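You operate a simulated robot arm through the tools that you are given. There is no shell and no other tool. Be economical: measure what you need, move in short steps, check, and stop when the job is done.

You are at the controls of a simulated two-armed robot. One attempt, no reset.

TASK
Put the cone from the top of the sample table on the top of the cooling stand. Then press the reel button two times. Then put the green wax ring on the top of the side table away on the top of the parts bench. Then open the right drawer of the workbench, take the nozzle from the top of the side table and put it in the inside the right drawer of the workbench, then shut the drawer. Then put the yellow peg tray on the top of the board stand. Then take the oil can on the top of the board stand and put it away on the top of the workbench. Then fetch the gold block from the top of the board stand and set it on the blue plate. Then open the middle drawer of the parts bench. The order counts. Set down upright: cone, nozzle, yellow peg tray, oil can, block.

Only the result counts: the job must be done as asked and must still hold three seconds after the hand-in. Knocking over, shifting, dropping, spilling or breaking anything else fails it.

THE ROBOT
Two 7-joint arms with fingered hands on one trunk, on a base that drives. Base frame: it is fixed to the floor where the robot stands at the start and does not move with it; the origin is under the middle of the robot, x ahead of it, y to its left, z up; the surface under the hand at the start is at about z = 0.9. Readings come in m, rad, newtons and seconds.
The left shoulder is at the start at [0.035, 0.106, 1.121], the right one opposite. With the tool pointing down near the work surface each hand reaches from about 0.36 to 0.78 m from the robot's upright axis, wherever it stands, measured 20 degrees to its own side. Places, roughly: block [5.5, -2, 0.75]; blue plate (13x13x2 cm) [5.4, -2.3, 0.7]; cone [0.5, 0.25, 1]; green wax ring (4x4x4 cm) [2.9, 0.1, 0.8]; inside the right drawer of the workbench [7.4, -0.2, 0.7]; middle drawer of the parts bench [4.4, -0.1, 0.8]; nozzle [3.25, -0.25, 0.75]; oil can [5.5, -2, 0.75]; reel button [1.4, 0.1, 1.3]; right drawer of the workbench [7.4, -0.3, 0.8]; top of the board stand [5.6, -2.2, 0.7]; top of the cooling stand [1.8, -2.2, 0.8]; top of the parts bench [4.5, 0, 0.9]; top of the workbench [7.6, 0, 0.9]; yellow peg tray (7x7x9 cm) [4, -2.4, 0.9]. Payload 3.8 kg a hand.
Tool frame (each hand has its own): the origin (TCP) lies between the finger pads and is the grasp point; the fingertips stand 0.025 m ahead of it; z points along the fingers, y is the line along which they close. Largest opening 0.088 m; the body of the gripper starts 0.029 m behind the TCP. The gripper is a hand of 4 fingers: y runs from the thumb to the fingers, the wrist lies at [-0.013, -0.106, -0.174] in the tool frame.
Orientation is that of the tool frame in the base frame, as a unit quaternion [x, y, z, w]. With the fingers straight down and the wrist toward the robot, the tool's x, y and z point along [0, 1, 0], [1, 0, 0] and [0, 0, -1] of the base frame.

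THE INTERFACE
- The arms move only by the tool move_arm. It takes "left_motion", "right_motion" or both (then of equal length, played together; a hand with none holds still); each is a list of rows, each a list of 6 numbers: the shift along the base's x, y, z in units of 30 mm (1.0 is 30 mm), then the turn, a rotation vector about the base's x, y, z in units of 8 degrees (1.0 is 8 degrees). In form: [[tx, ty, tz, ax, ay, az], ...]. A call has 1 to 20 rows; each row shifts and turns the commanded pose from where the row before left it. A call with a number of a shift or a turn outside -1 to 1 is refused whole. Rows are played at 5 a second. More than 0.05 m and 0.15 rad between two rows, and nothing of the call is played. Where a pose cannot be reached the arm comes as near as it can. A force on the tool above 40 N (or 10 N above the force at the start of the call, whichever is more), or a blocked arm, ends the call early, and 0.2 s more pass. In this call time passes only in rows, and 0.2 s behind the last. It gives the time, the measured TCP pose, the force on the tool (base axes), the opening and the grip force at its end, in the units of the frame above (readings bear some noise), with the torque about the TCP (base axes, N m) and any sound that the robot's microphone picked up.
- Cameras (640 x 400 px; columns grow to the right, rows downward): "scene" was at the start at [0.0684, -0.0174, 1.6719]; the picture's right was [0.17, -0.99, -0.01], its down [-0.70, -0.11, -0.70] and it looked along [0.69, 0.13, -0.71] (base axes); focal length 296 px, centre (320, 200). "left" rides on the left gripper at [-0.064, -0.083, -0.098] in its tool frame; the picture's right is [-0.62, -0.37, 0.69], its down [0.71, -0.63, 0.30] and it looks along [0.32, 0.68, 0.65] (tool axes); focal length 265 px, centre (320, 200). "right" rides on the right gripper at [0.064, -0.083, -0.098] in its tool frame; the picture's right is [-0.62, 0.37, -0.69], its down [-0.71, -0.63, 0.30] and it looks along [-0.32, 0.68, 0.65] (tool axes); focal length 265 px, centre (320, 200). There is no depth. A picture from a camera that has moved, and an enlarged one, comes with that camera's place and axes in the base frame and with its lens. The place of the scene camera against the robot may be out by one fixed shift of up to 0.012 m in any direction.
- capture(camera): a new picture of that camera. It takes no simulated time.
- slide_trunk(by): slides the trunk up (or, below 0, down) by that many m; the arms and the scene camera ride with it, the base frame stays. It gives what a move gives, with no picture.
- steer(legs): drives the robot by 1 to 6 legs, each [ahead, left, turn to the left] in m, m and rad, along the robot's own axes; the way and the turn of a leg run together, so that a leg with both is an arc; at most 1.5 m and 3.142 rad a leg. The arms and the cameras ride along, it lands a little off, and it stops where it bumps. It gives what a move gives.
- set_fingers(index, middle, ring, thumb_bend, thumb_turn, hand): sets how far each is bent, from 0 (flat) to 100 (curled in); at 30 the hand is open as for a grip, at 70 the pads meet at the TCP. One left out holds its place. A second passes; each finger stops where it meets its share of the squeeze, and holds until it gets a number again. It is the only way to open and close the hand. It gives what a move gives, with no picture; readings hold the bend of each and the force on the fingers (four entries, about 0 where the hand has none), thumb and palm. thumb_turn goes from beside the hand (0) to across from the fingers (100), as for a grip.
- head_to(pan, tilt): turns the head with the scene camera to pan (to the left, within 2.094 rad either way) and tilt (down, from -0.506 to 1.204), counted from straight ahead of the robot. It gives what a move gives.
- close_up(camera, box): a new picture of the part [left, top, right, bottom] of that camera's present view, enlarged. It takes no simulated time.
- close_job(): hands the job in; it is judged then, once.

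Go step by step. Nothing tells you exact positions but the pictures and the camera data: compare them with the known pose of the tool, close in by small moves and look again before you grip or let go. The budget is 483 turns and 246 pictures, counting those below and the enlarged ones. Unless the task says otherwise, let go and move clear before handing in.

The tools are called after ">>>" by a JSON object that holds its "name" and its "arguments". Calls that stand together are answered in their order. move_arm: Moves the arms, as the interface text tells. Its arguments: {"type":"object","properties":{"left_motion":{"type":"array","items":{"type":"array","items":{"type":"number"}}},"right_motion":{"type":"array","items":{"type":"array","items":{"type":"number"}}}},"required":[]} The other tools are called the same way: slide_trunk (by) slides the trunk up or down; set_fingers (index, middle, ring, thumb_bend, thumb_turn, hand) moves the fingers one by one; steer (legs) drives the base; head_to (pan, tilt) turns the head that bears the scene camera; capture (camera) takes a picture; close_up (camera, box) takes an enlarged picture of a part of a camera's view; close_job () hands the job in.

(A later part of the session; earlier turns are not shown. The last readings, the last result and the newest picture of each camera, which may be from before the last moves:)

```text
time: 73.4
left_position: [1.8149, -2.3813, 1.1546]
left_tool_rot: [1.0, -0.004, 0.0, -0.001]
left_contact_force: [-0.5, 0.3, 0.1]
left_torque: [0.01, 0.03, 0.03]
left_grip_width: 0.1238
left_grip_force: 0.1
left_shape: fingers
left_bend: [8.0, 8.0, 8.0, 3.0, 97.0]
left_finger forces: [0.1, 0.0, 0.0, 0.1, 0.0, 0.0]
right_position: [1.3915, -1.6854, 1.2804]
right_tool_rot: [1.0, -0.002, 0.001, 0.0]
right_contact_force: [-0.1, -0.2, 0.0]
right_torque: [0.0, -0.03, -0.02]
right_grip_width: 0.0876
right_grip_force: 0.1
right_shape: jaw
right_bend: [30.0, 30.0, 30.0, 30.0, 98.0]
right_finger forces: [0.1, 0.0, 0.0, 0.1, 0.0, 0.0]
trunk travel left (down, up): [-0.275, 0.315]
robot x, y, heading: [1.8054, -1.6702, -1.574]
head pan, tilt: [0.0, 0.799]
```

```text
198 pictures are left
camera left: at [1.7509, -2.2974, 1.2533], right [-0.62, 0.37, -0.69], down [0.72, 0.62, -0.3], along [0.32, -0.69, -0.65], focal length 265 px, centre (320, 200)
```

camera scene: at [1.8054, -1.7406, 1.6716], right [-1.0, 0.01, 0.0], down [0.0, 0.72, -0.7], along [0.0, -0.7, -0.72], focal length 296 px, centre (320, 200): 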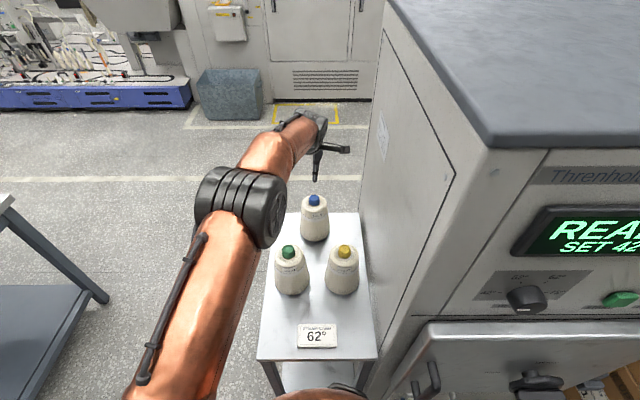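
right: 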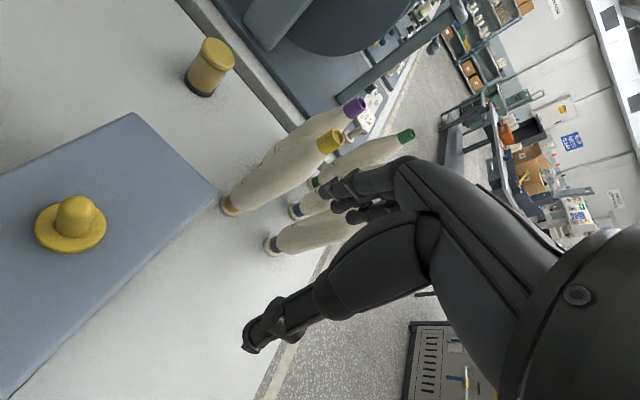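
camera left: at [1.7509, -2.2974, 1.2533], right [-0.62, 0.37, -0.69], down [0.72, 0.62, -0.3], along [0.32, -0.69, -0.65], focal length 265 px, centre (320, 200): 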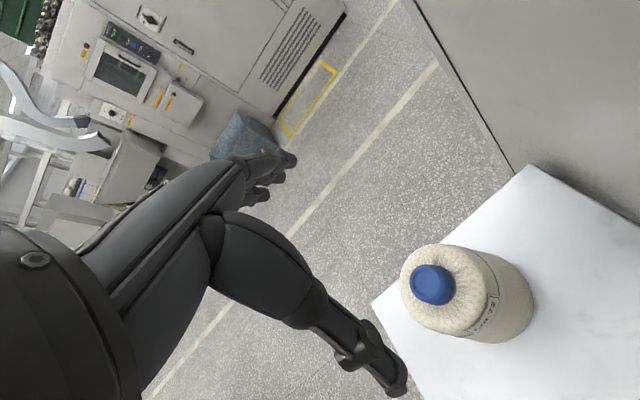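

The cone stands on the stand behind the others. I back out, retract the arm and turn toward the reel machine.

>>> {"name": "steer", "arguments": {"legs": [[-0.6, 0, 0]]}}

>>> {"name": "move_arm", "arguments": {"left_motion": [[0, 0.9, 0.3, 0, 0, 0], [0.3, 0.9, 0.3, 0, 0, 0], [0.3, 0.9, 0.3, 0, 0, 0], [0.3, 0.9, 0.3, 0, 0, 0], [0.4, 0.9, 0.3, 0, 0, 0], [0.4, 0.9, 0.3, 0, 0, 0], [0.4, 0.9, 0.3, 0, 0, 0], [0.4, 0.9, 0.3, 0, 0, 0], [0.4, 0.9, 0.3, 0, 0, 0], [0.4, 0.9, 0.3, 0, 0, 0]]}}

>>> {"name": "steer", "arguments": {"legs": [[0, 0.35, 0], [0, 0, 3.14]]}}

>>> {"name": "head_to", "arguments": {"pan": 0.1, "tilt": 0.45}}

>>> {"name": "capture", "arguments": {"camera": "scene"}}

```text
time: 76.8
left_position: [1.8207, -1.7768, 1.1549]
left_tool_rot: [1.0, -0.001, 0.001, -0.001]
left_contact_force: [-0.3, 0.8, 0.4]
left_torque: [-0.01, 0.0, 0.0]
left_grip_width: 0.124
left_grip_force: 0.1
left_shape: fingers
left_bend: [8.0, 8.0, 8.0, 3.0, 97.0]
left_finger forces: [0.0, 0.0, 0.1, 0.0, 0.0, 0.0]
right_position: [1.3943, -1.0843, 1.2799]
right_tool_rot: [1.0, 0.0, 0.0, 0.0]
right_contact_force: [0.5, 0.7, 0.9]
right_torque: [0.0, -0.01, -0.02]
right_grip_width: 0.0878
right_grip_force: 0.0
right_shape: jaw
right_bend: [30.0, 30.0, 30.0, 30.0, 98.0]
right_finger forces: [0.1, 0.0, 0.0, 0.1, 0.1, 0.0]
trunk travel left (down, up): [-0.275, 0.315]
robot x, y, heading: [1.8019, -1.0647, -1.571]
head pan, tilt: [0.0, 0.799]
```

```text
time: 79.0
left_position: [1.9193, -1.5057, 1.2438]
left_tool_rot: [1.0, -0.001, 0.0, 0.0]
left_contact_force: [-0.5, 0.4, 0.2]
left_torque: [-0.03, 0.03, 0.01]
left_grip_width: 0.124
left_grip_force: 0.1
left_shape: fingers
left_bend: [8.0, 8.0, 8.0, 3.0, 97.0]
left_finger forces: [0.0, 0.0, 0.0, 0.0, 0.0, 0.1]
right_position: [1.3935, -1.0827, 1.279]
right_tool_rot: [1.0, 0.0, 0.001, 0.001]
right_contact_force: [0.1, 0.2, 0.2]
right_torque: [0.0, -0.01, 0.06]
right_grip_width: 0.0878
right_grip_force: 0.0
right_shape: jaw
right_bend: [30.0, 30.0, 30.0, 30.0, 98.0]
right_finger forces: [0.1, 0.1, 0.0, 0.1, 0.0, 0.0]
trunk travel left (down, up): [-0.275, 0.315]
robot x, y, heading: [1.8068, -1.0686, -1.569]
head pan, tilt: [0.0, 0.799]
```

```text
time: 88.6
left_position: [2.0501, -0.6247, 1.2443]
left_tool_rot: [0.005, 1.0, 0.0, -0.001]
left_contact_force: [-0.8, 0.0, 0.1]
left_torque: [-0.01, 0.01, 0.02]
left_grip_width: 0.1238
left_grip_force: 0.0
left_shape: fingers
left_bend: [8.0, 8.0, 8.0, 3.0, 97.0]
left_finger forces: [0.0, 0.1, 0.0, 0.0, 0.0, 0.1]
right_position: [2.5713, -1.0511, 1.28]
right_tool_rot: [0.003, 1.0, -0.001, 0.001]
right_contact_force: [1.1, -0.7, 0.9]
right_torque: [0.0, 0.0, -0.02]
right_grip_width: 0.088
right_grip_force: 0.1
right_shape: jaw
right_bend: [30.0, 30.0, 30.0, 30.0, 98.0]
right_finger forces: [0.1, 0.0, 0.0, 0.0, 0.0, 0.0]
trunk travel left (down, up): [-0.275, 0.315]
robot x, y, heading: [2.1548, -1.0649, 1.564]
head pan, tilt: [0.0, 0.799]
```

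```text
time: 89.5
left_position: [2.0502, -0.6243, 1.2447]
left_tool_rot: [0.004, 1.0, -0.001, -0.001]
left_contact_force: [-0.3, -0.5, -0.1]
left_torque: [0.01, -0.02, 0.03]
left_grip_width: 0.1237
left_grip_force: 0.0
left_shape: fingers
left_bend: [8.0, 8.0, 8.0, 3.0, 97.0]
left_finger forces: [0.0, 0.1, 0.0, 0.1, 0.1, 0.0]
right_position: [2.5721, -1.0527, 1.2787]
right_tool_rot: [0.004, 1.0, 0.0, 0.0]
right_contact_force: [0.4, -0.3, -0.2]
right_torque: [-0.03, 0.0, -0.01]
right_grip_width: 0.0876
right_grip_force: 0.1
right_shape: jaw
right_bend: [30.0, 30.0, 30.0, 30.0, 98.0]
right_finger forces: [0.0, 0.0, 0.1, 0.0, 0.1, 0.0]
trunk travel left (down, up): [-0.275, 0.315]
robot x, y, heading: [2.16, -1.0652, 1.561]
head pan, tilt: [0.099, 0.45]
```

```text
197 pictures are left
camera scene: at [2.1503, -1.0052, 1.7019], right [1.0, 0.09, 0.0], down [0.04, -0.43, -0.9], along [-0.08, 0.9, -0.44], focal length 296 px, centre (320, 200)
```

scene: 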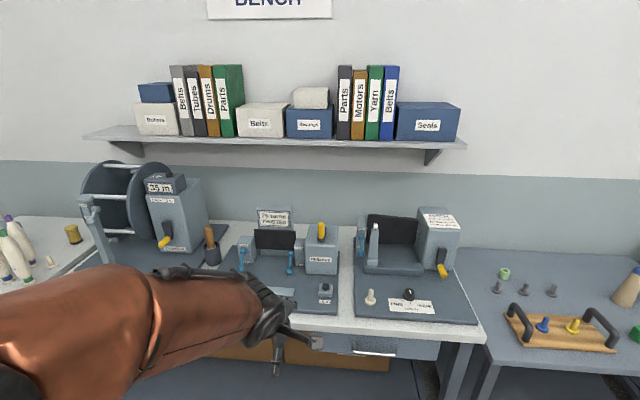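

I see the bench with reel machine at left. I drive left to be in front of it and look closely.

>>> {"name": "steer", "arguments": {"legs": [[0, 0.75, 0]]}}

>>> {"name": "capture", "arguments": {"camera": "scene"}}

>>> {"name": "close_up", "arguments": {"camera": "scene", "box": [200, 110, 440, 260]}}

```text
time: 93.5
left_position: [1.3003, -0.6222, 1.2438]
left_tool_rot: [0.002, 1.0, -0.001, -0.001]
left_contact_force: [0.0, -0.1, 0.5]
left_torque: [-0.02, 0.0, 0.05]
left_grip_width: 0.1241
left_grip_force: 0.0
left_shape: fingers
left_bend: [8.0, 8.0, 8.0, 3.0, 97.0]
left_finger forces: [0.1, 0.0, 0.1, 0.1, 0.0, 0.1]
right_position: [1.8261, -1.0449, 1.2795]
right_tool_rot: [0.001, 1.0, 0.0, 0.001]
right_contact_force: [-1.1, 0.9, -0.6]
right_torque: [-0.02, 0.0, 0.02]
right_grip_width: 0.0876
right_grip_force: 0.0
right_shape: jaw
right_bend: [30.0, 30.0, 30.0, 30.0, 98.0]
right_finger forces: [0.0, 0.0, 0.0, 0.1, 0.0, 0.0]
trunk travel left (down, up): [-0.275, 0.315]
robot x, y, heading: [1.4114, -1.0615, 1.57]
head pan, tilt: [0.099, 0.45]
```

```text
196 pictures are left
camera scene: at [1.4031, -1.0022, 1.702], right [1.0, 0.1, 0.0], down [0.04, -0.43, -0.9], along [-0.09, 0.9, -0.44], focal length 296 px, centre (320, 200)
```

scene: 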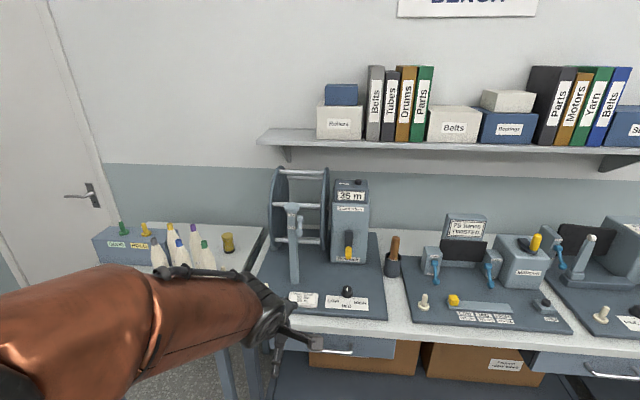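

```text
2.67 times, centred on (320, 185) of scene
camera zoom: at [1.4031, -1.0022, 1.702], right [1.0, 0.1, 0.0], down [0.04, -0.43, -0.9], along [-0.09, 0.9, -0.44], focal length 790 px, centre (320, 240)
```

zoom: 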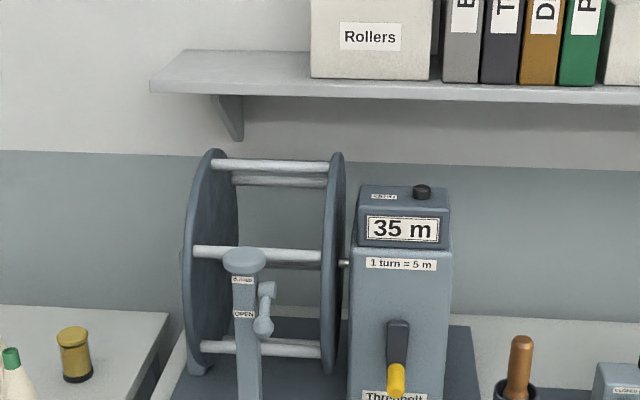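

The reel button is the black button on top of the "35 m" counter, near (1.44, 0.06, 1.27). I raise the trunk and drive up to the bench.

>>> {"name": "slide_trunk", "arguments": {"by": 0.15}}

>>> {"name": "steer", "arguments": {"legs": [[0.36, -0.1, 0]]}}

>>> {"name": "set_fingers", "arguments": {"hand": "left", "index": 66, "middle": 66, "ring": 66, "thumb_bend": 62}}

>>> {"name": "head_to", "arguments": {"pan": 0.1, "tilt": 0.6}}

>>> {"name": "capture", "arguments": {"camera": "scene"}}

>>> {"name": "capture", "arguments": {"camera": "left"}}

```text
time: 95.2
left_position: [1.2991, -0.6223, 1.3944]
left_tool_rot: [0.002, 1.0, -0.001, -0.001]
left_contact_force: [0.6, -0.1, -0.8]
left_torque: [0.0, 0.02, -0.04]
left_grip_width: 0.1237
left_grip_force: 0.1
left_shape: fingers
left_bend: [8.0, 8.0, 8.0, 3.0, 97.0]
left_finger forces: [0.1, 0.0, 0.0, 0.0, 0.0, 0.0]
right_position: [1.8254, -1.0456, 1.4283]
right_tool_rot: [0.0, 1.0, 0.0, 0.001]
right_contact_force: [0.1, -0.4, -0.1]
right_torque: [-0.03, 0.0, 0.0]
right_grip_width: 0.0877
right_grip_force: 0.1
right_shape: jaw
right_bend: [30.0, 30.0, 30.0, 30.0, 98.0]
right_finger forces: [0.0, 0.0, 0.0, 0.1, 0.1, 0.0]
trunk travel left (down, up): [-0.425, 0.165]
robot x, y, heading: [1.4147, -1.0621, 1.571]
head pan, tilt: [0.099, 0.45]
```

```text
time: 97.6
left_position: [1.3998, -0.2609, 1.394]
left_tool_rot: [0.001, 1.0, -0.001, -0.001]
left_contact_force: [0.5, -0.2, -0.4]
left_torque: [0.03, -0.01, 0.0]
left_grip_width: 0.1239
left_grip_force: 0.0
left_shape: fingers
left_bend: [8.0, 8.0, 8.0, 3.0, 97.0]
left_finger forces: [0.1, 0.0, 0.0, 0.0, 0.0, 0.1]
right_position: [1.9263, -0.6836, 1.43]
right_tool_rot: [0.001, 1.0, 0.0, 0.0]
right_contact_force: [0.6, 0.6, 0.0]
right_torque: [-0.01, 0.01, 0.03]
right_grip_width: 0.0876
right_grip_force: 0.0
right_shape: jaw
right_bend: [30.0, 30.0, 30.0, 30.0, 98.0]
right_finger forces: [0.0, 0.1, 0.0, 0.0, 0.0, 0.0]
trunk travel left (down, up): [-0.425, 0.165]
robot x, y, heading: [1.5117, -0.7012, 1.568]
head pan, tilt: [0.099, 0.45]
```

```text
time: 98.6
left_position: [1.3997, -0.2596, 1.3946]
left_tool_rot: [0.001, 1.0, -0.002, 0.0]
left_contact_force: [-0.4, 0.3, -0.2]
left_torque: [0.03, -0.01, -0.03]
left_grip_width: 0.0118
left_grip_force: 0.0
left_shape: fingers
left_bend: [66.0, 66.0, 66.0, 62.0, 97.0]
left_finger forces: [0.0, 0.0, 0.0, 0.1, 0.1, 0.1]
right_position: [1.9257, -0.6836, 1.4298]
right_tool_rot: [0.001, 1.0, 0.0, 0.0]
right_contact_force: [0.1, 1.1, -0.2]
right_torque: [-0.03, 0.0, 0.0]
right_grip_width: 0.0875
right_grip_force: 0.1
right_shape: jaw
right_bend: [30.0, 30.0, 30.0, 30.0, 98.0]
right_finger forces: [0.0, 0.1, 0.1, 0.0, 0.0, 0.0]
trunk travel left (down, up): [-0.425, 0.165]
robot x, y, heading: [1.5125, -0.7013, 1.569]
head pan, tilt: [0.099, 0.45]
```

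```text
time: 99.3
left_position: [1.4, -0.2604, 1.3951]
left_tool_rot: [0.0, 1.0, -0.001, -0.001]
left_contact_force: [0.0, -0.3, -0.1]
left_torque: [0.03, -0.02, -0.02]
left_grip_width: 0.0116
left_grip_force: 0.1
left_shape: fingers
left_bend: [66.0, 66.0, 66.0, 62.0, 97.0]
left_finger forces: [0.0, 0.0, 0.1, 0.1, 0.0, 0.0]
right_position: [1.9261, -0.6829, 1.4297]
right_tool_rot: [0.0, 1.0, 0.001, 0.0]
right_contact_force: [0.7, -1.0, 0.3]
right_torque: [0.0, 0.0, 0.03]
right_grip_width: 0.0879
right_grip_force: 0.1
right_shape: jaw
right_bend: [30.0, 30.0, 30.0, 30.0, 98.0]
right_finger forces: [0.1, 0.0, 0.0, 0.0, 0.1, 0.0]
trunk travel left (down, up): [-0.425, 0.165]
robot x, y, heading: [1.5134, -0.7038, 1.574]
head pan, tilt: [0.099, 0.6]
```

```text
194 pictures are left
camera scene: at [1.5039, -0.6439, 1.8385], right [0.99, 0.1, 0.0], down [0.06, -0.56, -0.83], along [-0.08, 0.82, -0.56], focal length 296 px, centre (320, 200)
```

scene: 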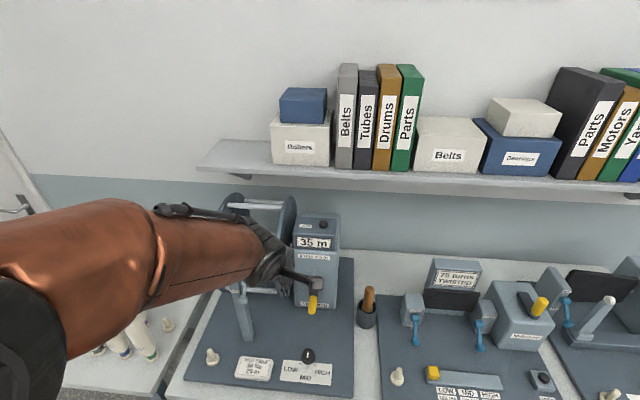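

```text
193 pictures are left
camera left: at [1.4647, -0.3448, 1.4929], right [0.62, -0.37, -0.69], down [-0.72, -0.63, -0.3], along [-0.32, 0.68, -0.65], focal length 265 px, centre (320, 200)
```

left: 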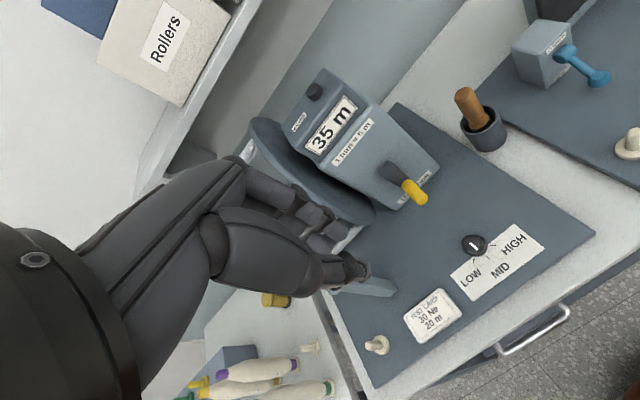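

Triangulation puts the button at (1.450, 0.048, 1.28). I curl the middle and ring fingers away and bring the index and thumb tip above it.

>>> {"name": "set_fingers", "arguments": {"hand": "left", "middle": 95, "ring": 95}}

>>> {"name": "move_arm", "arguments": {"left_motion": [[0.5, 0.4, 0.3, 0, 0, 0], [0.5, 0.9, 0, 0, 0, 0], [0.5, 0.9, 0, 0, 0, 0], [0, 0.9, 0, 0, 0, 0], [0, 0.9, 0, 0, 0, 0], [0, 0.9, 0, 0, 0, 0], [0, 0.9, 0, 0, 0, 0], [0, 0.9, 0, 0, 0, 0], [0, 0.9, 0, 0, 0, 0], [0, 0.9, 0, 0, 0, 0], [0, 0.9, 0, 0, 0, 0], [0, 0.6, -0.3, 0, 0, 0]]}}

>>> {"name": "capture", "arguments": {"camera": "left"}}

>>> {"name": "close_up", "arguments": {"camera": "scene", "box": [240, 160, 400, 260]}}

```text
time: 100.3
left_position: [1.3998, -0.2623, 1.396]
left_tool_rot: [0.001, 1.0, -0.001, 0.0]
left_contact_force: [0.1, 0.1, 0.0]
left_torque: [-0.02, 0.04, -0.03]
left_grip_width: 0.0119
left_grip_force: 0.1
left_shape: fingers
left_bend: [66.0, 95.0, 95.0, 62.0, 97.0]
left_finger forces: [0.0, 0.1, 0.0, 0.0, 0.1, 0.1]
right_position: [1.9256, -0.6833, 1.4299]
right_tool_rot: [0.0, 1.0, -0.001, 0.0]
right_contact_force: [0.2, -0.3, -0.2]
right_torque: [0.03, 0.0, 0.02]
right_grip_width: 0.0877
right_grip_force: 0.2
right_shape: jaw
right_bend: [30.0, 30.0, 30.0, 30.0, 98.0]
right_finger forces: [0.0, 0.1, 0.1, 0.0, 0.1, 0.0]
trunk travel left (down, up): [-0.425, 0.165]
robot x, y, heading: [1.5106, -0.7004, 1.566]
head pan, tilt: [0.099, 0.6]
```

```text
time: 102.9
left_position: [1.4449, 0.0324, 1.391]
left_tool_rot: [0.001, 1.0, -0.001, 0.0]
left_contact_force: [-0.3, -0.3, 0.1]
left_torque: [0.03, -0.03, 0.01]
left_grip_width: 0.0116
left_grip_force: 0.0
left_shape: fingers
left_bend: [66.0, 95.0, 95.0, 62.0, 97.0]
left_finger forces: [0.1, 0.0, 0.0, 0.0, 0.0, 0.1]
left hand out of reach, approached as far as the arm can: row 12
right_position: [1.9265, -0.6828, 1.4295]
right_tool_rot: [-0.001, 1.0, 0.0, -0.001]
right_contact_force: [0.3, 0.7, -0.2]
right_torque: [0.01, 0.01, -0.01]
right_grip_width: 0.0878
right_grip_force: 0.0
right_shape: jaw
right_bend: [30.0, 30.0, 30.0, 30.0, 98.0]
right_finger forces: [0.1, 0.0, 0.1, 0.1, 0.0, 0.0]
trunk travel left (down, up): [-0.425, 0.165]
robot x, y, heading: [1.5107, -0.7004, 1.573]
head pan, tilt: [0.099, 0.6]
```

```text
192 pictures are left
camera left: at [1.509, -0.0527, 1.49], right [0.62, -0.37, -0.69], down [-0.72, -0.63, -0.3], along [-0.32, 0.68, -0.66], focal length 265 px, centre (320, 200)
```

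left: 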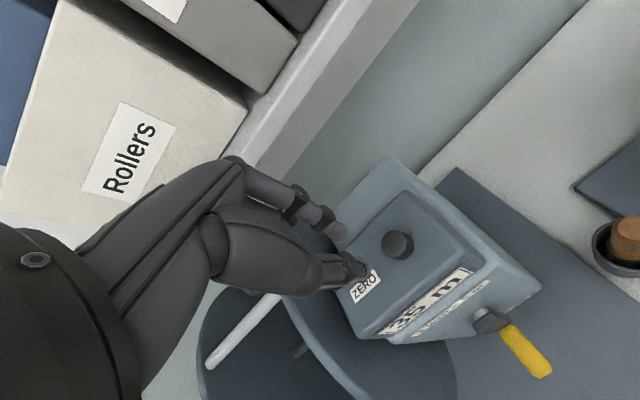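

```text
4.00 times, centred on (320, 210) of scene
camera zoom: at [1.5038, -0.6432, 1.8384], right [0.99, 0.1, 0.0], down [0.06, -0.56, -0.82], along [-0.08, 0.82, -0.57], focal length 1185 px, centre (320, 160)
```

zoom: 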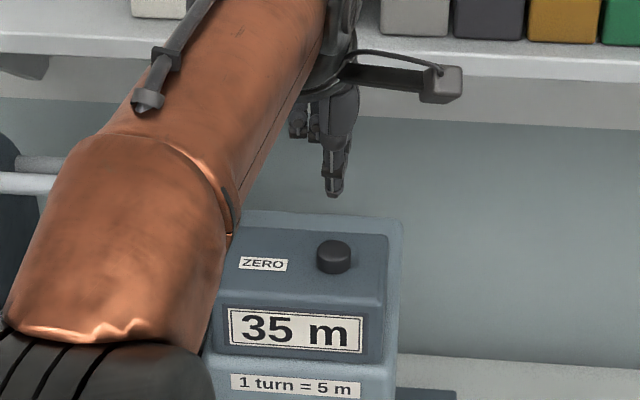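

The tip is close above the "ZERO" button on the counter. I drive 4 cm closer for reach, then lower.

>>> {"name": "steer", "arguments": {"legs": [[0.05, 0, 0]]}}

>>> {"name": "capture", "arguments": {"camera": "left"}}

```text
time: 103.8
left_position: [1.445, 0.0783, 1.3954]
left_tool_rot: [0.001, 1.0, 0.001, -0.001]
left_contact_force: [0.2, 0.2, -0.7]
left_torque: [0.03, 0.01, -0.02]
left_grip_width: 0.0114
left_grip_force: 0.1
left_shape: fingers
left_bend: [66.0, 95.0, 95.0, 62.0, 97.0]
left_finger forces: [0.0, 0.0, 0.0, 0.1, 0.0, 0.0]
right_position: [1.9259, -0.6374, 1.4296]
right_tool_rot: [0.0, 1.0, 0.002, 0.0]
right_contact_force: [0.0, 0.1, -0.6]
right_torque: [0.0, 0.01, -0.01]
right_grip_width: 0.0877
right_grip_force: 0.1
right_shape: jaw
right_bend: [30.0, 30.0, 30.0, 30.0, 98.0]
right_finger forces: [0.0, 0.1, 0.1, 0.0, 0.0, 0.0]
trunk travel left (down, up): [-0.425, 0.165]
robot x, y, heading: [1.5128, -0.6551, 1.564]
head pan, tilt: [0.099, 0.6]
```

```text
190 pictures are left
camera left: at [1.5096, -0.0069, 1.4926], right [0.62, -0.37, -0.69], down [-0.72, -0.63, -0.3], along [-0.32, 0.69, -0.65], focal length 265 px, centre (320, 200)
```

left: 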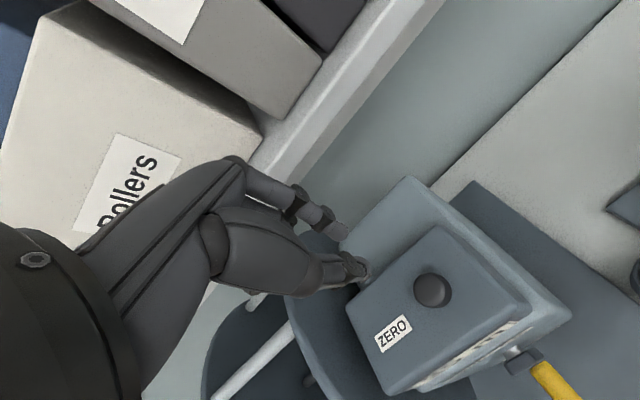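

Correct 23 mm back and lower to just above the button.

>>> {"name": "move_arm", "arguments": {"left_motion": [[0.05, -0.8, 0, 0, 0, 0], [0, 0, -0.8, 0, 0, 0], [0, 0, -0.8, 0, 0, 0], [0, 0, -0.6, 0, 0, 0]]}}

>>> {"name": "close_up", "arguments": {"camera": "left", "box": [260, 180, 500, 380]}}

>>> {"name": "close_up", "arguments": {"camera": "scene", "box": [250, 180, 410, 280]}}

```text
time: 104.8
left_position: [1.4473, 0.055, 1.3292]
left_tool_rot: [0.0, 1.0, 0.002, -0.001]
left_contact_force: [0.2, 0.1, -0.9]
left_torque: [0.02, 0.02, 0.0]
left_grip_width: 0.0114
left_grip_force: 0.0
left_shape: fingers
left_bend: [66.0, 95.0, 95.0, 62.0, 97.0]
left_finger forces: [0.1, 0.0, 0.1, 0.0, 0.0, 0.0]
right_position: [1.9258, -0.6362, 1.4301]
right_tool_rot: [0.0, 1.0, 0.001, 0.001]
right_contact_force: [0.5, 0.0, -0.6]
right_torque: [0.01, 0.03, -0.01]
right_grip_width: 0.0877
right_grip_force: 0.1
right_shape: jaw
right_bend: [30.0, 30.0, 30.0, 30.0, 98.0]
right_finger forces: [0.0, 0.0, 0.0, 0.1, 0.0, 0.1]
trunk travel left (down, up): [-0.425, 0.165]
robot x, y, heading: [1.5123, -0.6511, 1.574]
head pan, tilt: [0.099, 0.6]
```

```text
2.00 times, centred on (380, 280) of left
camera zoom: at [1.5112, -0.03, 1.4268], right [0.62, -0.37, -0.69], down [-0.72, -0.63, -0.3], along [-0.32, 0.69, -0.65], focal length 531 px, centre (200, 40)
```

zoom: 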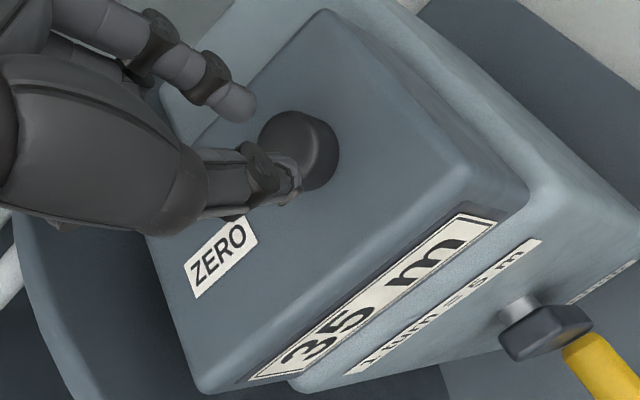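

```text
4.00 times, centred on (330, 230) of scene
camera zoom: at [1.5041, -0.5974, 1.8385], right [0.99, 0.1, 0.0], down [0.06, -0.56, -0.83], along [-0.08, 0.82, -0.56], focal length 1185 px, centre (280, 80)
```

zoom: 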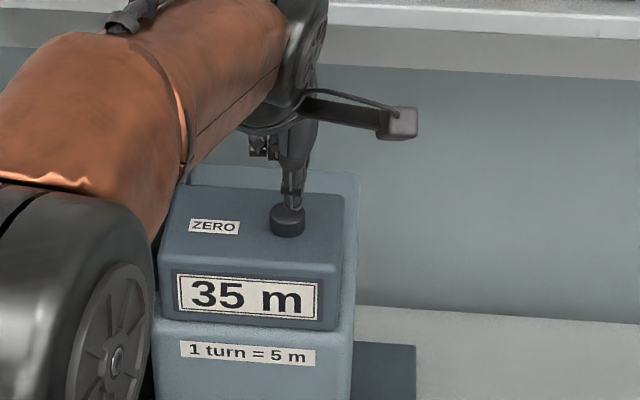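

Tips are above the button. I press down slowly.

>>> {"name": "move_arm", "arguments": {"left_motion": [[0, 0, -0.3, 0, 0, 0], [0, 0, -0.2, 0, 0, 0], [0, 0, -0.15, 0, 0, 0], [0, 0, -0.15, 0, 0, 0]]}}

>>> {"name": "close_up", "arguments": {"camera": "left", "box": [260, 180, 500, 380]}}

```text
time: 105.8
left_position: [1.446, 0.0581, 1.3034]
left_tool_rot: [0.001, 1.0, 0.0, -0.001]
left_contact_force: [-0.4, 0.5, 1.8]
left_torque: [0.06, -0.01, 0.02]
left_grip_width: 0.0115
left_grip_force: 0.9
left_shape: fingers
left_bend: [66.0, 95.0, 95.0, 62.0, 97.0]
left_finger forces: [1.5, 0.0, 0.0, 0.0, 0.0, 0.0]
right_position: [1.9249, -0.6328, 1.4292]
right_tool_rot: [0.0, 1.0, 0.0, 0.0]
right_contact_force: [-0.1, 0.0, -0.4]
right_torque: [-0.03, 0.01, 0.0]
right_grip_width: 0.088
right_grip_force: 0.1
right_shape: jaw
right_bend: [30.0, 30.0, 30.0, 30.0, 98.0]
right_finger forces: [0.0, 0.0, 0.0, 0.0, 0.1, 0.1]
trunk travel left (down, up): [-0.425, 0.165]
robot x, y, heading: [1.5119, -0.6531, 1.566]
head pan, tilt: [0.099, 0.6]
```

```text
2.00 times, centred on (380, 280) of left
camera zoom: at [1.5108, -0.0276, 1.4017], right [0.62, -0.37, -0.69], down [-0.72, -0.63, -0.3], along [-0.32, 0.68, -0.65], focal length 531 px, centre (200, 40)
```

zoom: 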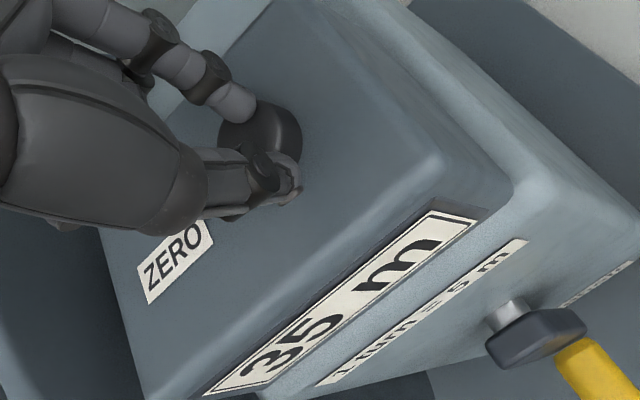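

The index tip touches the button (1.8 N). I press on in small steps.

>>> {"name": "move_arm", "arguments": {"left_motion": [[0, 0, -0.1, 0, 0, 0], [0, 0, -0.1, 0, 0, 0]]}}

```text
time: 106.5
left_position: [1.448, 0.0574, 1.2995]
left_tool_rot: [0.001, 1.0, 0.002, 0.0]
left_contact_force: [-0.5, 2.1, 7.8]
left_torque: [0.18, -0.03, 0.0]
left_grip_width: 0.011
left_grip_force: 4.0
left_shape: fingers
left_bend: [66.0, 95.0, 95.0, 62.0, 97.0]
left_finger forces: [8.8, 0.0, 0.0, 0.0, 0.1, 0.0]
right_position: [1.9263, -0.6343, 1.4305]
right_tool_rot: [0.001, 1.0, 0.001, 0.0]
right_contact_force: [0.5, 0.8, -0.1]
right_torque: [-0.03, 0.02, 0.03]
right_grip_width: 0.0877
right_grip_force: 0.2
right_shape: jaw
right_bend: [30.0, 30.0, 30.0, 30.0, 98.0]
right_finger forces: [0.1, 0.1, 0.0, 0.0, 0.0, 0.0]
trunk travel left (down, up): [-0.425, 0.165]
robot x, y, heading: [1.512, -0.6525, 1.572]
head pan, tilt: [0.099, 0.6]
heard: click
```

A click: one press. I release, and press again.

>>> {"name": "move_arm", "arguments": {"left_motion": [[0, 0, 0.4, 0, 0, 0], [0, 0, 0.3, 0, 0, 0]]}}

>>> {"name": "close_up", "arguments": {"camera": "left", "box": [260, 180, 500, 380]}}

```text
time: 107.0
left_position: [1.4463, 0.0553, 1.3185]
left_tool_rot: [0.0, 1.0, 0.0, -0.001]
left_contact_force: [0.7, 0.3, -0.2]
left_torque: [-0.02, 0.02, -0.01]
left_grip_width: 0.0117
left_grip_force: 0.1
left_shape: fingers
left_bend: [66.0, 95.0, 95.0, 62.0, 97.0]
left_finger forces: [0.1, 0.0, 0.0, 0.0, 0.0, 0.0]
right_position: [1.9267, -0.6343, 1.4301]
right_tool_rot: [0.0, 1.0, 0.0, 0.0]
right_contact_force: [0.3, 0.2, 0.1]
right_torque: [0.02, -0.02, 0.01]
right_grip_width: 0.0879
right_grip_force: 0.0
right_shape: jaw
right_bend: [30.0, 30.0, 30.0, 30.0, 98.0]
right_finger forces: [0.1, 0.0, 0.0, 0.0, 0.0, 0.0]
trunk travel left (down, up): [-0.425, 0.165]
robot x, y, heading: [1.5126, -0.6528, 1.57]
head pan, tilt: [0.099, 0.6]
```

```text
2.00 times, centred on (380, 280) of left
camera zoom: at [1.5109, -0.0285, 1.4162], right [0.62, -0.37, -0.69], down [-0.72, -0.63, -0.3], along [-0.32, 0.68, -0.66], focal length 531 px, centre (200, 40)
```

zoom: 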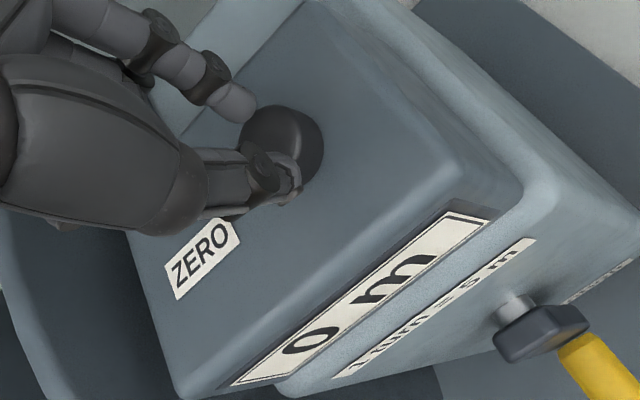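

The counter now reads 0 m. I make the second press the same way.

>>> {"name": "move_arm", "arguments": {"left_motion": [[0, 0, -0.4, 0, 0, 0], [0, 0, -0.1, 0, 0, 0], [0, 0, -0.1, 0, 0, 0], [0, 0, -0.1, 0, 0, 0]]}}

```text
time: 108.0
left_position: [1.4468, 0.0569, 1.2985]
left_tool_rot: [0.001, 1.0, 0.003, 0.0]
left_contact_force: [-0.3, 2.0, 8.9]
left_torque: [0.12, -0.01, -0.01]
left_grip_width: 0.0112
left_grip_force: 5.1
left_shape: fingers
left_bend: [66.0, 95.0, 95.0, 62.0, 97.0]
left_finger forces: [9.5, 0.0, 0.1, 0.1, 0.0, 0.0]
right_position: [1.9261, -0.6361, 1.4288]
right_tool_rot: [0.0, 1.0, 0.001, -0.001]
right_contact_force: [0.5, 0.6, 0.2]
right_torque: [-0.01, 0.05, 0.03]
right_grip_width: 0.0877
right_grip_force: 0.1
right_shape: jaw
right_bend: [30.0, 30.0, 30.0, 30.0, 98.0]
right_finger forces: [0.1, 0.0, 0.0, 0.0, 0.0, 0.1]
trunk travel left (down, up): [-0.425, 0.165]
robot x, y, heading: [1.51, -0.6519, 1.573]
head pan, tilt: [0.099, 0.6]
heard: click
```

Second click heard. I lift clear, back off, retract the arm and drive along to the side table near x = 2.9.

>>> {"name": "move_arm", "arguments": {"left_motion": [[0, 0, 0.5, 0, 0, 0], [0, 0, 0.9, 0, 0, 0], [0, 0, 0.9, 0, 0, 0], [0, 0, 0.9, 0, 0, 0]]}}

>>> {"name": "steer", "arguments": {"legs": [[-0.4, 0, 0]]}}

>>> {"name": "move_arm", "arguments": {"left_motion": [[-0.3, -0.9, -0.5, 0, 0, 0], [-0.3, -0.9, -0.5, 0, 0, 0], [-0.3, -0.9, -0.5, 0, 0, 0], [-0.3, -0.9, -0.5, 0, 0, 0], [-0.3, -0.9, 0, 0, 0, 0], [-0.3, -0.9, 0, 0, 0, 0], [-0.3, -0.9, 0, 0, 0, 0], [-0.3, -0.9, 0, 0, 0, 0], [-0.3, -0.9, 0, 0, 0, 0]]}}

>>> {"name": "steer", "arguments": {"legs": [[0, -1.45, 0]]}}

>>> {"name": "head_to", "arguments": {"pan": 0.0, "tilt": 0.6}}

>>> {"name": "capture", "arguments": {"camera": "scene"}}

```text
time: 109.0
left_position: [1.4469, 0.0565, 1.3936]
left_tool_rot: [0.0, 1.0, 0.0, -0.001]
left_contact_force: [-0.8, -0.2, 0.2]
left_torque: [-0.02, -0.03, -0.02]
left_grip_width: 0.0116
left_grip_force: 0.2
left_shape: fingers
left_bend: [66.0, 95.0, 95.0, 62.0, 97.0]
left_finger forces: [0.0, 0.0, 0.0, 0.1, 0.1, 0.0]
right_position: [1.9256, -0.6342, 1.4298]
right_tool_rot: [-0.001, 1.0, 0.0, 0.0]
right_contact_force: [0.7, 0.0, -0.5]
right_torque: [0.03, -0.01, -0.02]
right_grip_width: 0.0878
right_grip_force: 0.1
right_shape: jaw
right_bend: [30.0, 30.0, 30.0, 30.0, 98.0]
right_finger forces: [0.0, 0.1, 0.0, 0.1, 0.0, 0.0]
trunk travel left (down, up): [-0.425, 0.165]
robot x, y, heading: [1.5099, -0.6495, 1.571]
head pan, tilt: [0.099, 0.6]
```

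```text
time: 111.5
left_position: [1.4463, -0.3437, 1.3917]
left_tool_rot: [0.001, 1.0, 0.0, -0.001]
left_contact_force: [-0.4, -0.5, -0.8]
left_torque: [0.0, 0.01, 0.04]
left_grip_width: 0.0114
left_grip_force: 0.1
left_shape: fingers
left_bend: [66.0, 95.0, 95.0, 62.0, 97.0]
left_finger forces: [0.0, 0.1, 0.0, 0.0, 0.1, 0.0]
right_position: [1.9259, -1.0326, 1.4303]
right_tool_rot: [0.0, 1.0, 0.001, 0.001]
right_contact_force: [-0.1, 0.2, 0.0]
right_torque: [-0.02, -0.02, 0.02]
right_grip_width: 0.0876
right_grip_force: 0.0
right_shape: jaw
right_bend: [30.0, 30.0, 30.0, 30.0, 98.0]
right_finger forces: [0.0, 0.0, 0.0, 0.0, 0.1, 0.0]
trunk travel left (down, up): [-0.425, 0.165]
robot x, y, heading: [1.5122, -1.0522, 1.573]
head pan, tilt: [0.099, 0.6]
```

```text
time: 113.5
left_position: [1.3641, -0.5892, 1.3331]
left_tool_rot: [0.0, 1.0, 0.0, 0.0]
left_contact_force: [-0.6, 0.7, -0.4]
left_torque: [0.0, 0.01, 0.0]
left_grip_width: 0.0114
left_grip_force: 0.0
left_shape: fingers
left_bend: [66.0, 95.0, 95.0, 62.0, 97.0]
left_finger forces: [0.0, 0.0, 0.0, 0.0, 0.0, 0.0]
right_position: [1.9271, -1.0355, 1.4299]
right_tool_rot: [0.0, 1.0, 0.001, 0.0]
right_contact_force: [1.1, -1.0, -0.8]
right_torque: [0.0, 0.01, 0.03]
right_grip_width: 0.0877
right_grip_force: 0.0
right_shape: jaw
right_bend: [30.0, 30.0, 30.0, 30.0, 98.0]
right_finger forces: [0.0, 0.0, 0.0, 0.0, 0.0, 0.0]
trunk travel left (down, up): [-0.425, 0.165]
robot x, y, heading: [1.5118, -1.0526, 1.572]
head pan, tilt: [0.099, 0.6]
```

```text
time: 120.7
left_position: [2.8022, -0.586, 1.3322]
left_tool_rot: [0.001, 1.0, -0.001, -0.001]
left_contact_force: [0.8, -0.3, 0.1]
left_torque: [-0.02, 0.02, 0.05]
left_grip_width: 0.0117
left_grip_force: 0.1
left_shape: fingers
left_bend: [66.0, 95.0, 95.0, 62.0, 97.0]
left_finger forces: [0.0, 0.1, 0.0, 0.1, 0.0, 0.0]
right_position: [3.3642, -1.0328, 1.4296]
right_tool_rot: [0.001, 1.0, -0.001, 0.0]
right_contact_force: [0.4, -0.2, 0.6]
right_torque: [-0.01, -0.02, 0.0]
right_grip_width: 0.0877
right_grip_force: 0.0
right_shape: jaw
right_bend: [30.0, 30.0, 30.0, 30.0, 98.0]
right_finger forces: [0.1, 0.1, 0.0, 0.0, 0.0, 0.1]
trunk travel left (down, up): [-0.425, 0.165]
robot x, y, heading: [2.9511, -1.0526, 1.571]
head pan, tilt: [0.099, 0.6]
```

```text
time: 121.4
left_position: [2.8032, -0.587, 1.3312]
left_tool_rot: [0.001, 1.0, 0.0, 0.0]
left_contact_force: [-0.5, -1.2, 0.9]
left_torque: [-0.02, 0.03, 0.0]
left_grip_width: 0.0116
left_grip_force: 0.0
left_shape: fingers
left_bend: [66.0, 95.0, 95.0, 62.0, 97.0]
left_finger forces: [0.0, 0.0, 0.0, 0.0, 0.0, 0.0]
right_position: [3.3653, -1.0337, 1.4298]
right_tool_rot: [0.001, 1.0, 0.001, 0.0]
right_contact_force: [0.3, -0.5, -0.5]
right_torque: [0.0, 0.02, -0.01]
right_grip_width: 0.088
right_grip_force: 0.0
right_shape: jaw
right_bend: [30.0, 30.0, 30.0, 30.0, 98.0]
right_finger forces: [0.0, 0.0, 0.0, 0.0, 0.1, 0.0]
trunk travel left (down, up): [-0.425, 0.165]
robot x, y, heading: [2.9483, -1.0516, 1.573]
head pan, tilt: [0.0, 0.6]
```

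```text
185 pictures are left
camera scene: at [2.9513, -0.9937, 1.8384], right [1.0, 0.0, 0.0], down [0.0, -0.56, -0.83], along [0.0, 0.83, -0.56], focal length 296 px, centre (320, 200)
```

scene: 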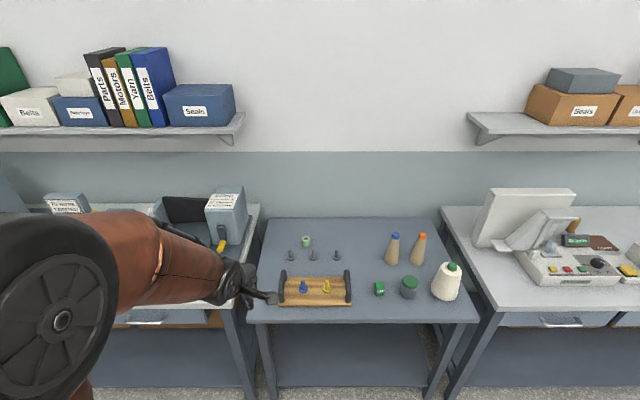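

>>> {"name": "close_up", "arguments": {"camera": "scene", "box": [250, 210, 490, 330]}}

```text
2.67 times, centred on (370, 270) of scene
camera zoom: at [2.9513, -0.9937, 1.8384], right [1.0, 0.0, 0.0], down [0.0, -0.56, -0.83], along [0.0, 0.83, -0.56], focal length 790 px, centre (187, 13)
```

zoom: 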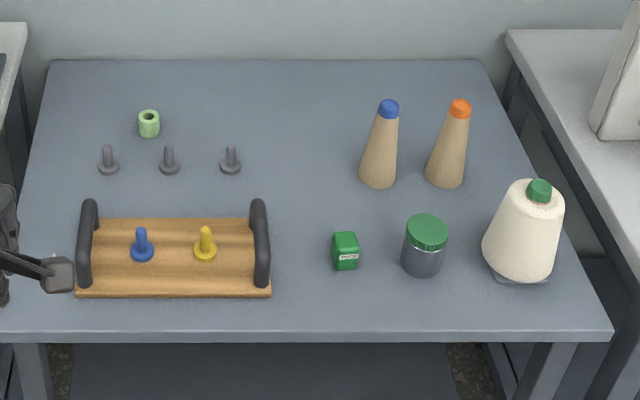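

>>> {"name": "close_up", "arguments": {"camera": "scene", "box": [360, 230, 480, 310]}}

>>> {"name": "close_up", "arguments": {"camera": "scene", "box": [270, 225, 360, 310]}}

```text
5.00 times, centred on (420, 270) of scene
camera zoom: at [2.9513, -0.9937, 1.8384], right [1.0, 0.0, 0.0], down [0.0, -0.56, -0.83], along [0.0, 0.83, -0.56], focal length 1482 px, centre (-180, -150)
```

zoom: 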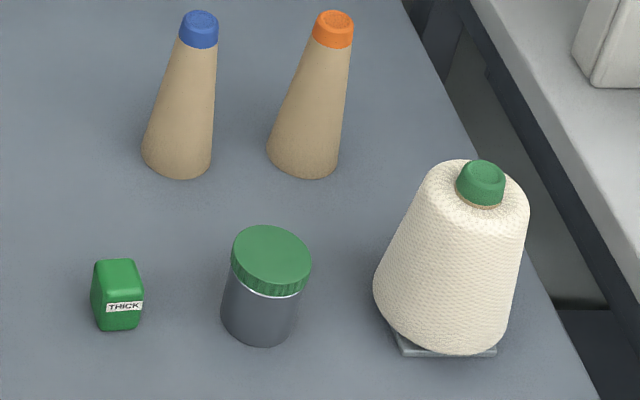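

```text
4.71 times, centred on (315, 268) of scene
camera zoom: at [2.9513, -0.9937, 1.8384], right [1.0, 0.0, 0.0], down [0.0, -0.56, -0.83], along [0.0, 0.83, -0.56], focal length 1394 px, centre (344, -118)
```

zoom: 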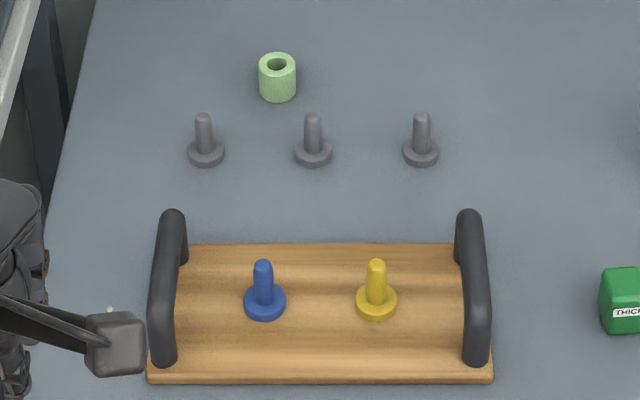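

The light-green ring stands at the table's rear left; the small green "THICK" block is probably the nozzle. I lower the trunk, open the hand and drive up to the table for the ring.

>>> {"name": "slide_trunk", "arguments": {"by": -0.23}}

>>> {"name": "set_fingers", "arguments": {"hand": "left", "index": 30, "middle": 30, "ring": 30, "thumb_bend": 30}}

>>> {"name": "steer", "arguments": {"legs": [[0.44, -0.1, 0]]}}

>>> {"name": "head_to", "arguments": {"pan": 0.15, "tilt": 0.65}}

>>> {"name": "capture", "arguments": {"camera": "scene"}}

>>> {"name": "capture", "arguments": {"camera": "left"}}

```text
time: 123.8
left_position: [2.8034, -0.5858, 1.1019]
left_tool_rot: [0.001, 1.0, 0.0, -0.002]
left_contact_force: [0.8, -0.3, 0.8]
left_torque: [-0.03, 0.02, -0.02]
left_grip_width: 0.0115
left_grip_force: 0.0
left_shape: fingers
left_bend: [66.0, 95.0, 95.0, 62.0, 97.0]
left_finger forces: [0.0, 0.0, 0.0, 0.0, 0.0, 0.0]
right_position: [3.3635, -1.0331, 1.1988]
right_tool_rot: [0.001, 1.0, -0.002, 0.0]
right_contact_force: [0.0, 1.0, 0.5]
right_torque: [-0.02, -0.04, 0.02]
right_grip_width: 0.0878
right_grip_force: 0.0
right_shape: jaw
right_bend: [30.0, 30.0, 30.0, 30.0, 98.0]
right_finger forces: [0.0, 0.1, 0.0, 0.0, 0.1, 0.0]
trunk travel left (down, up): [-0.195, 0.395]
robot x, y, heading: [2.9514, -1.0497, 1.572]
head pan, tilt: [0.0, 0.6]
```

```text
time: 124.8
left_position: [2.8033, -0.586, 1.1016]
left_tool_rot: [0.001, 1.0, -0.001, -0.001]
left_contact_force: [-0.5, 0.6, 0.3]
left_torque: [0.0, -0.01, -0.02]
left_grip_width: 0.0844
left_grip_force: 0.0
left_shape: fingers
left_bend: [30.0, 30.0, 30.0, 30.0, 97.0]
left_finger forces: [0.1, 0.1, 0.0, 0.0, 0.1, 0.1]
right_position: [3.3636, -1.0331, 1.1989]
right_tool_rot: [0.001, 1.0, 0.0, 0.0]
right_contact_force: [-0.1, -0.5, 0.7]
right_torque: [0.0, 0.03, 0.02]
right_grip_width: 0.088
right_grip_force: 0.0
right_shape: jaw
right_bend: [30.0, 30.0, 30.0, 30.0, 98.0]
right_finger forces: [0.0, 0.0, 0.2, 0.0, 0.1, 0.1]
trunk travel left (down, up): [-0.195, 0.395]
robot x, y, heading: [2.9485, -1.0508, 1.563]
head pan, tilt: [0.0, 0.6]
```

```text
time: 127.5
left_position: [2.9032, -0.1452, 1.1009]
left_tool_rot: [0.0, 1.0, 0.0, -0.001]
left_contact_force: [-0.5, 1.1, 0.6]
left_torque: [-0.02, 0.01, -0.02]
left_grip_width: 0.0842
left_grip_force: 0.0
left_shape: fingers
left_bend: [30.0, 30.0, 30.0, 30.0, 97.0]
left_finger forces: [0.0, 0.0, 0.1, 0.0, 0.0, 0.0]
right_position: [3.4641, -0.5927, 1.2]
right_tool_rot: [0.0, 1.0, 0.0, 0.0]
right_contact_force: [0.1, 0.8, -0.3]
right_torque: [0.01, 0.0, -0.01]
right_grip_width: 0.0878
right_grip_force: 0.0
right_shape: jaw
right_bend: [30.0, 30.0, 30.0, 30.0, 98.0]
right_finger forces: [0.0, 0.1, 0.0, 0.1, 0.1, 0.1]
trunk travel left (down, up): [-0.195, 0.395]
robot x, y, heading: [3.0509, -0.6105, 1.57]
head pan, tilt: [0.0, 0.6]
```

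```text
time: 128.2
left_position: [2.9027, -0.1465, 1.1014]
left_tool_rot: [0.001, 1.0, 0.001, -0.002]
left_contact_force: [0.4, -0.2, -0.9]
left_torque: [0.03, 0.0, 0.01]
left_grip_width: 0.0843
left_grip_force: 0.1
left_shape: fingers
left_bend: [30.0, 30.0, 30.0, 30.0, 97.0]
left_finger forces: [0.1, 0.0, 0.0, 0.1, 0.1, 0.1]
right_position: [3.4647, -0.5938, 1.2001]
right_tool_rot: [0.001, 1.0, 0.0, 0.0]
right_contact_force: [-0.1, 0.9, -0.1]
right_torque: [-0.03, -0.02, 0.05]
right_grip_width: 0.0877
right_grip_force: 0.0
right_shape: jaw
right_bend: [30.0, 30.0, 30.0, 30.0, 98.0]
right_finger forces: [0.0, 0.0, 0.0, 0.0, 0.1, 0.1]
trunk travel left (down, up): [-0.195, 0.395]
robot x, y, heading: [3.0484, -0.6136, 1.57]
head pan, tilt: [0.15, 0.649]
```

```text
181 pictures are left
camera scene: at [3.0377, -0.5558, 1.6042], right [0.99, 0.15, 0.0], down [0.09, -0.6, -0.8], along [-0.12, 0.79, -0.6], focal length 296 px, centre (320, 200)
```

scene: 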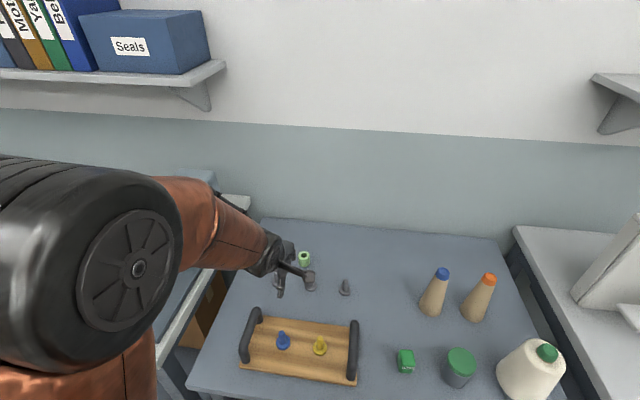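

```text
180 pictures are left
camera left: at [2.9678, -0.2306, 1.2005], right [0.62, -0.37, -0.69], down [-0.72, -0.63, -0.3], along [-0.32, 0.68, -0.65], focal length 265 px, centre (320, 200)
```

left: 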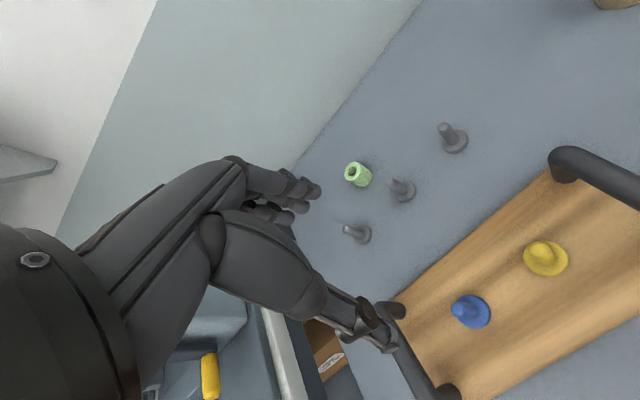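

The ring centre is at (2.883, 0.128, 0.826). I move the hand above it.

>>> {"name": "move_arm", "arguments": {"left_motion": [[-0.06, 0.915, -0.2, 0, 0, 0], [-0.06, 0.915, -0.3, 0, 0, 0], [-0.06, 0.915, -0.6, 0, 0, 0], [-0.06, 0.915, -0.6, 0, 0, 0], [-0.06, 0.915, -0.6, 0, 0, 0], [-0.06, 0.915, -0.7, 0, 0, 0], [-0.06, 0.915, -0.7, 0, 0, 0], [-0.06, 0.915, -0.7, 0, 0, 0], [-0.06, 0.915, -0.7, 0, 0, 0], [-0.06, 0.915, -0.7, 0, 0, 0]]}}

>>> {"name": "capture", "arguments": {"camera": "left"}}

>>> {"name": "close_up", "arguments": {"camera": "scene", "box": [240, 210, 400, 310]}}

```text
time: 130.4
left_position: [2.8848, 0.1283, 0.9268]
left_tool_rot: [0.001, 1.0, -0.002, -0.001]
left_contact_force: [-0.4, -0.1, -0.3]
left_torque: [-0.01, 0.0, 0.01]
left_grip_width: 0.0844
left_grip_force: 0.0
left_shape: fingers
left_bend: [30.0, 30.0, 30.0, 30.0, 97.0]
left_finger forces: [0.0, 0.1, 0.1, 0.0, 0.0, 0.1]
right_position: [3.4634, -0.5922, 1.1996]
right_tool_rot: [0.0, 1.0, 0.0, 0.0]
right_contact_force: [0.6, 0.3, -0.1]
right_torque: [-0.04, 0.0, -0.02]
right_grip_width: 0.0875
right_grip_force: 0.1
right_shape: jaw
right_bend: [30.0, 30.0, 30.0, 30.0, 98.0]
right_finger forces: [0.1, 0.0, 0.0, 0.0, 0.0, 0.0]
trunk travel left (down, up): [-0.195, 0.395]
robot x, y, heading: [3.0494, -0.6092, 1.569]
head pan, tilt: [0.15, 0.649]
```

```text
179 pictures are left
camera left: at [2.9492, 0.0452, 1.0247], right [0.62, -0.37, -0.69], down [-0.72, -0.63, -0.3], along [-0.32, 0.68, -0.66], focal length 265 px, centre (320, 200)
```

left: 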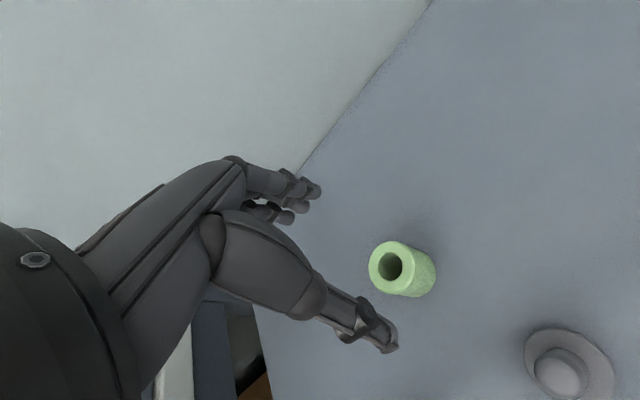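

```text
4.00 times, centred on (320, 260) of scene
camera zoom: at [3.0373, -0.5542, 1.6041], right [0.99, 0.15, 0.0], down [0.09, -0.6, -0.8], along [-0.12, 0.79, -0.61], focal length 1185 px, centre (320, -40)
```

zoom: 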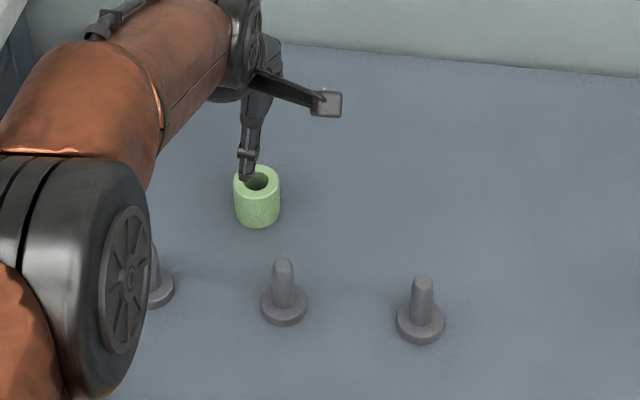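

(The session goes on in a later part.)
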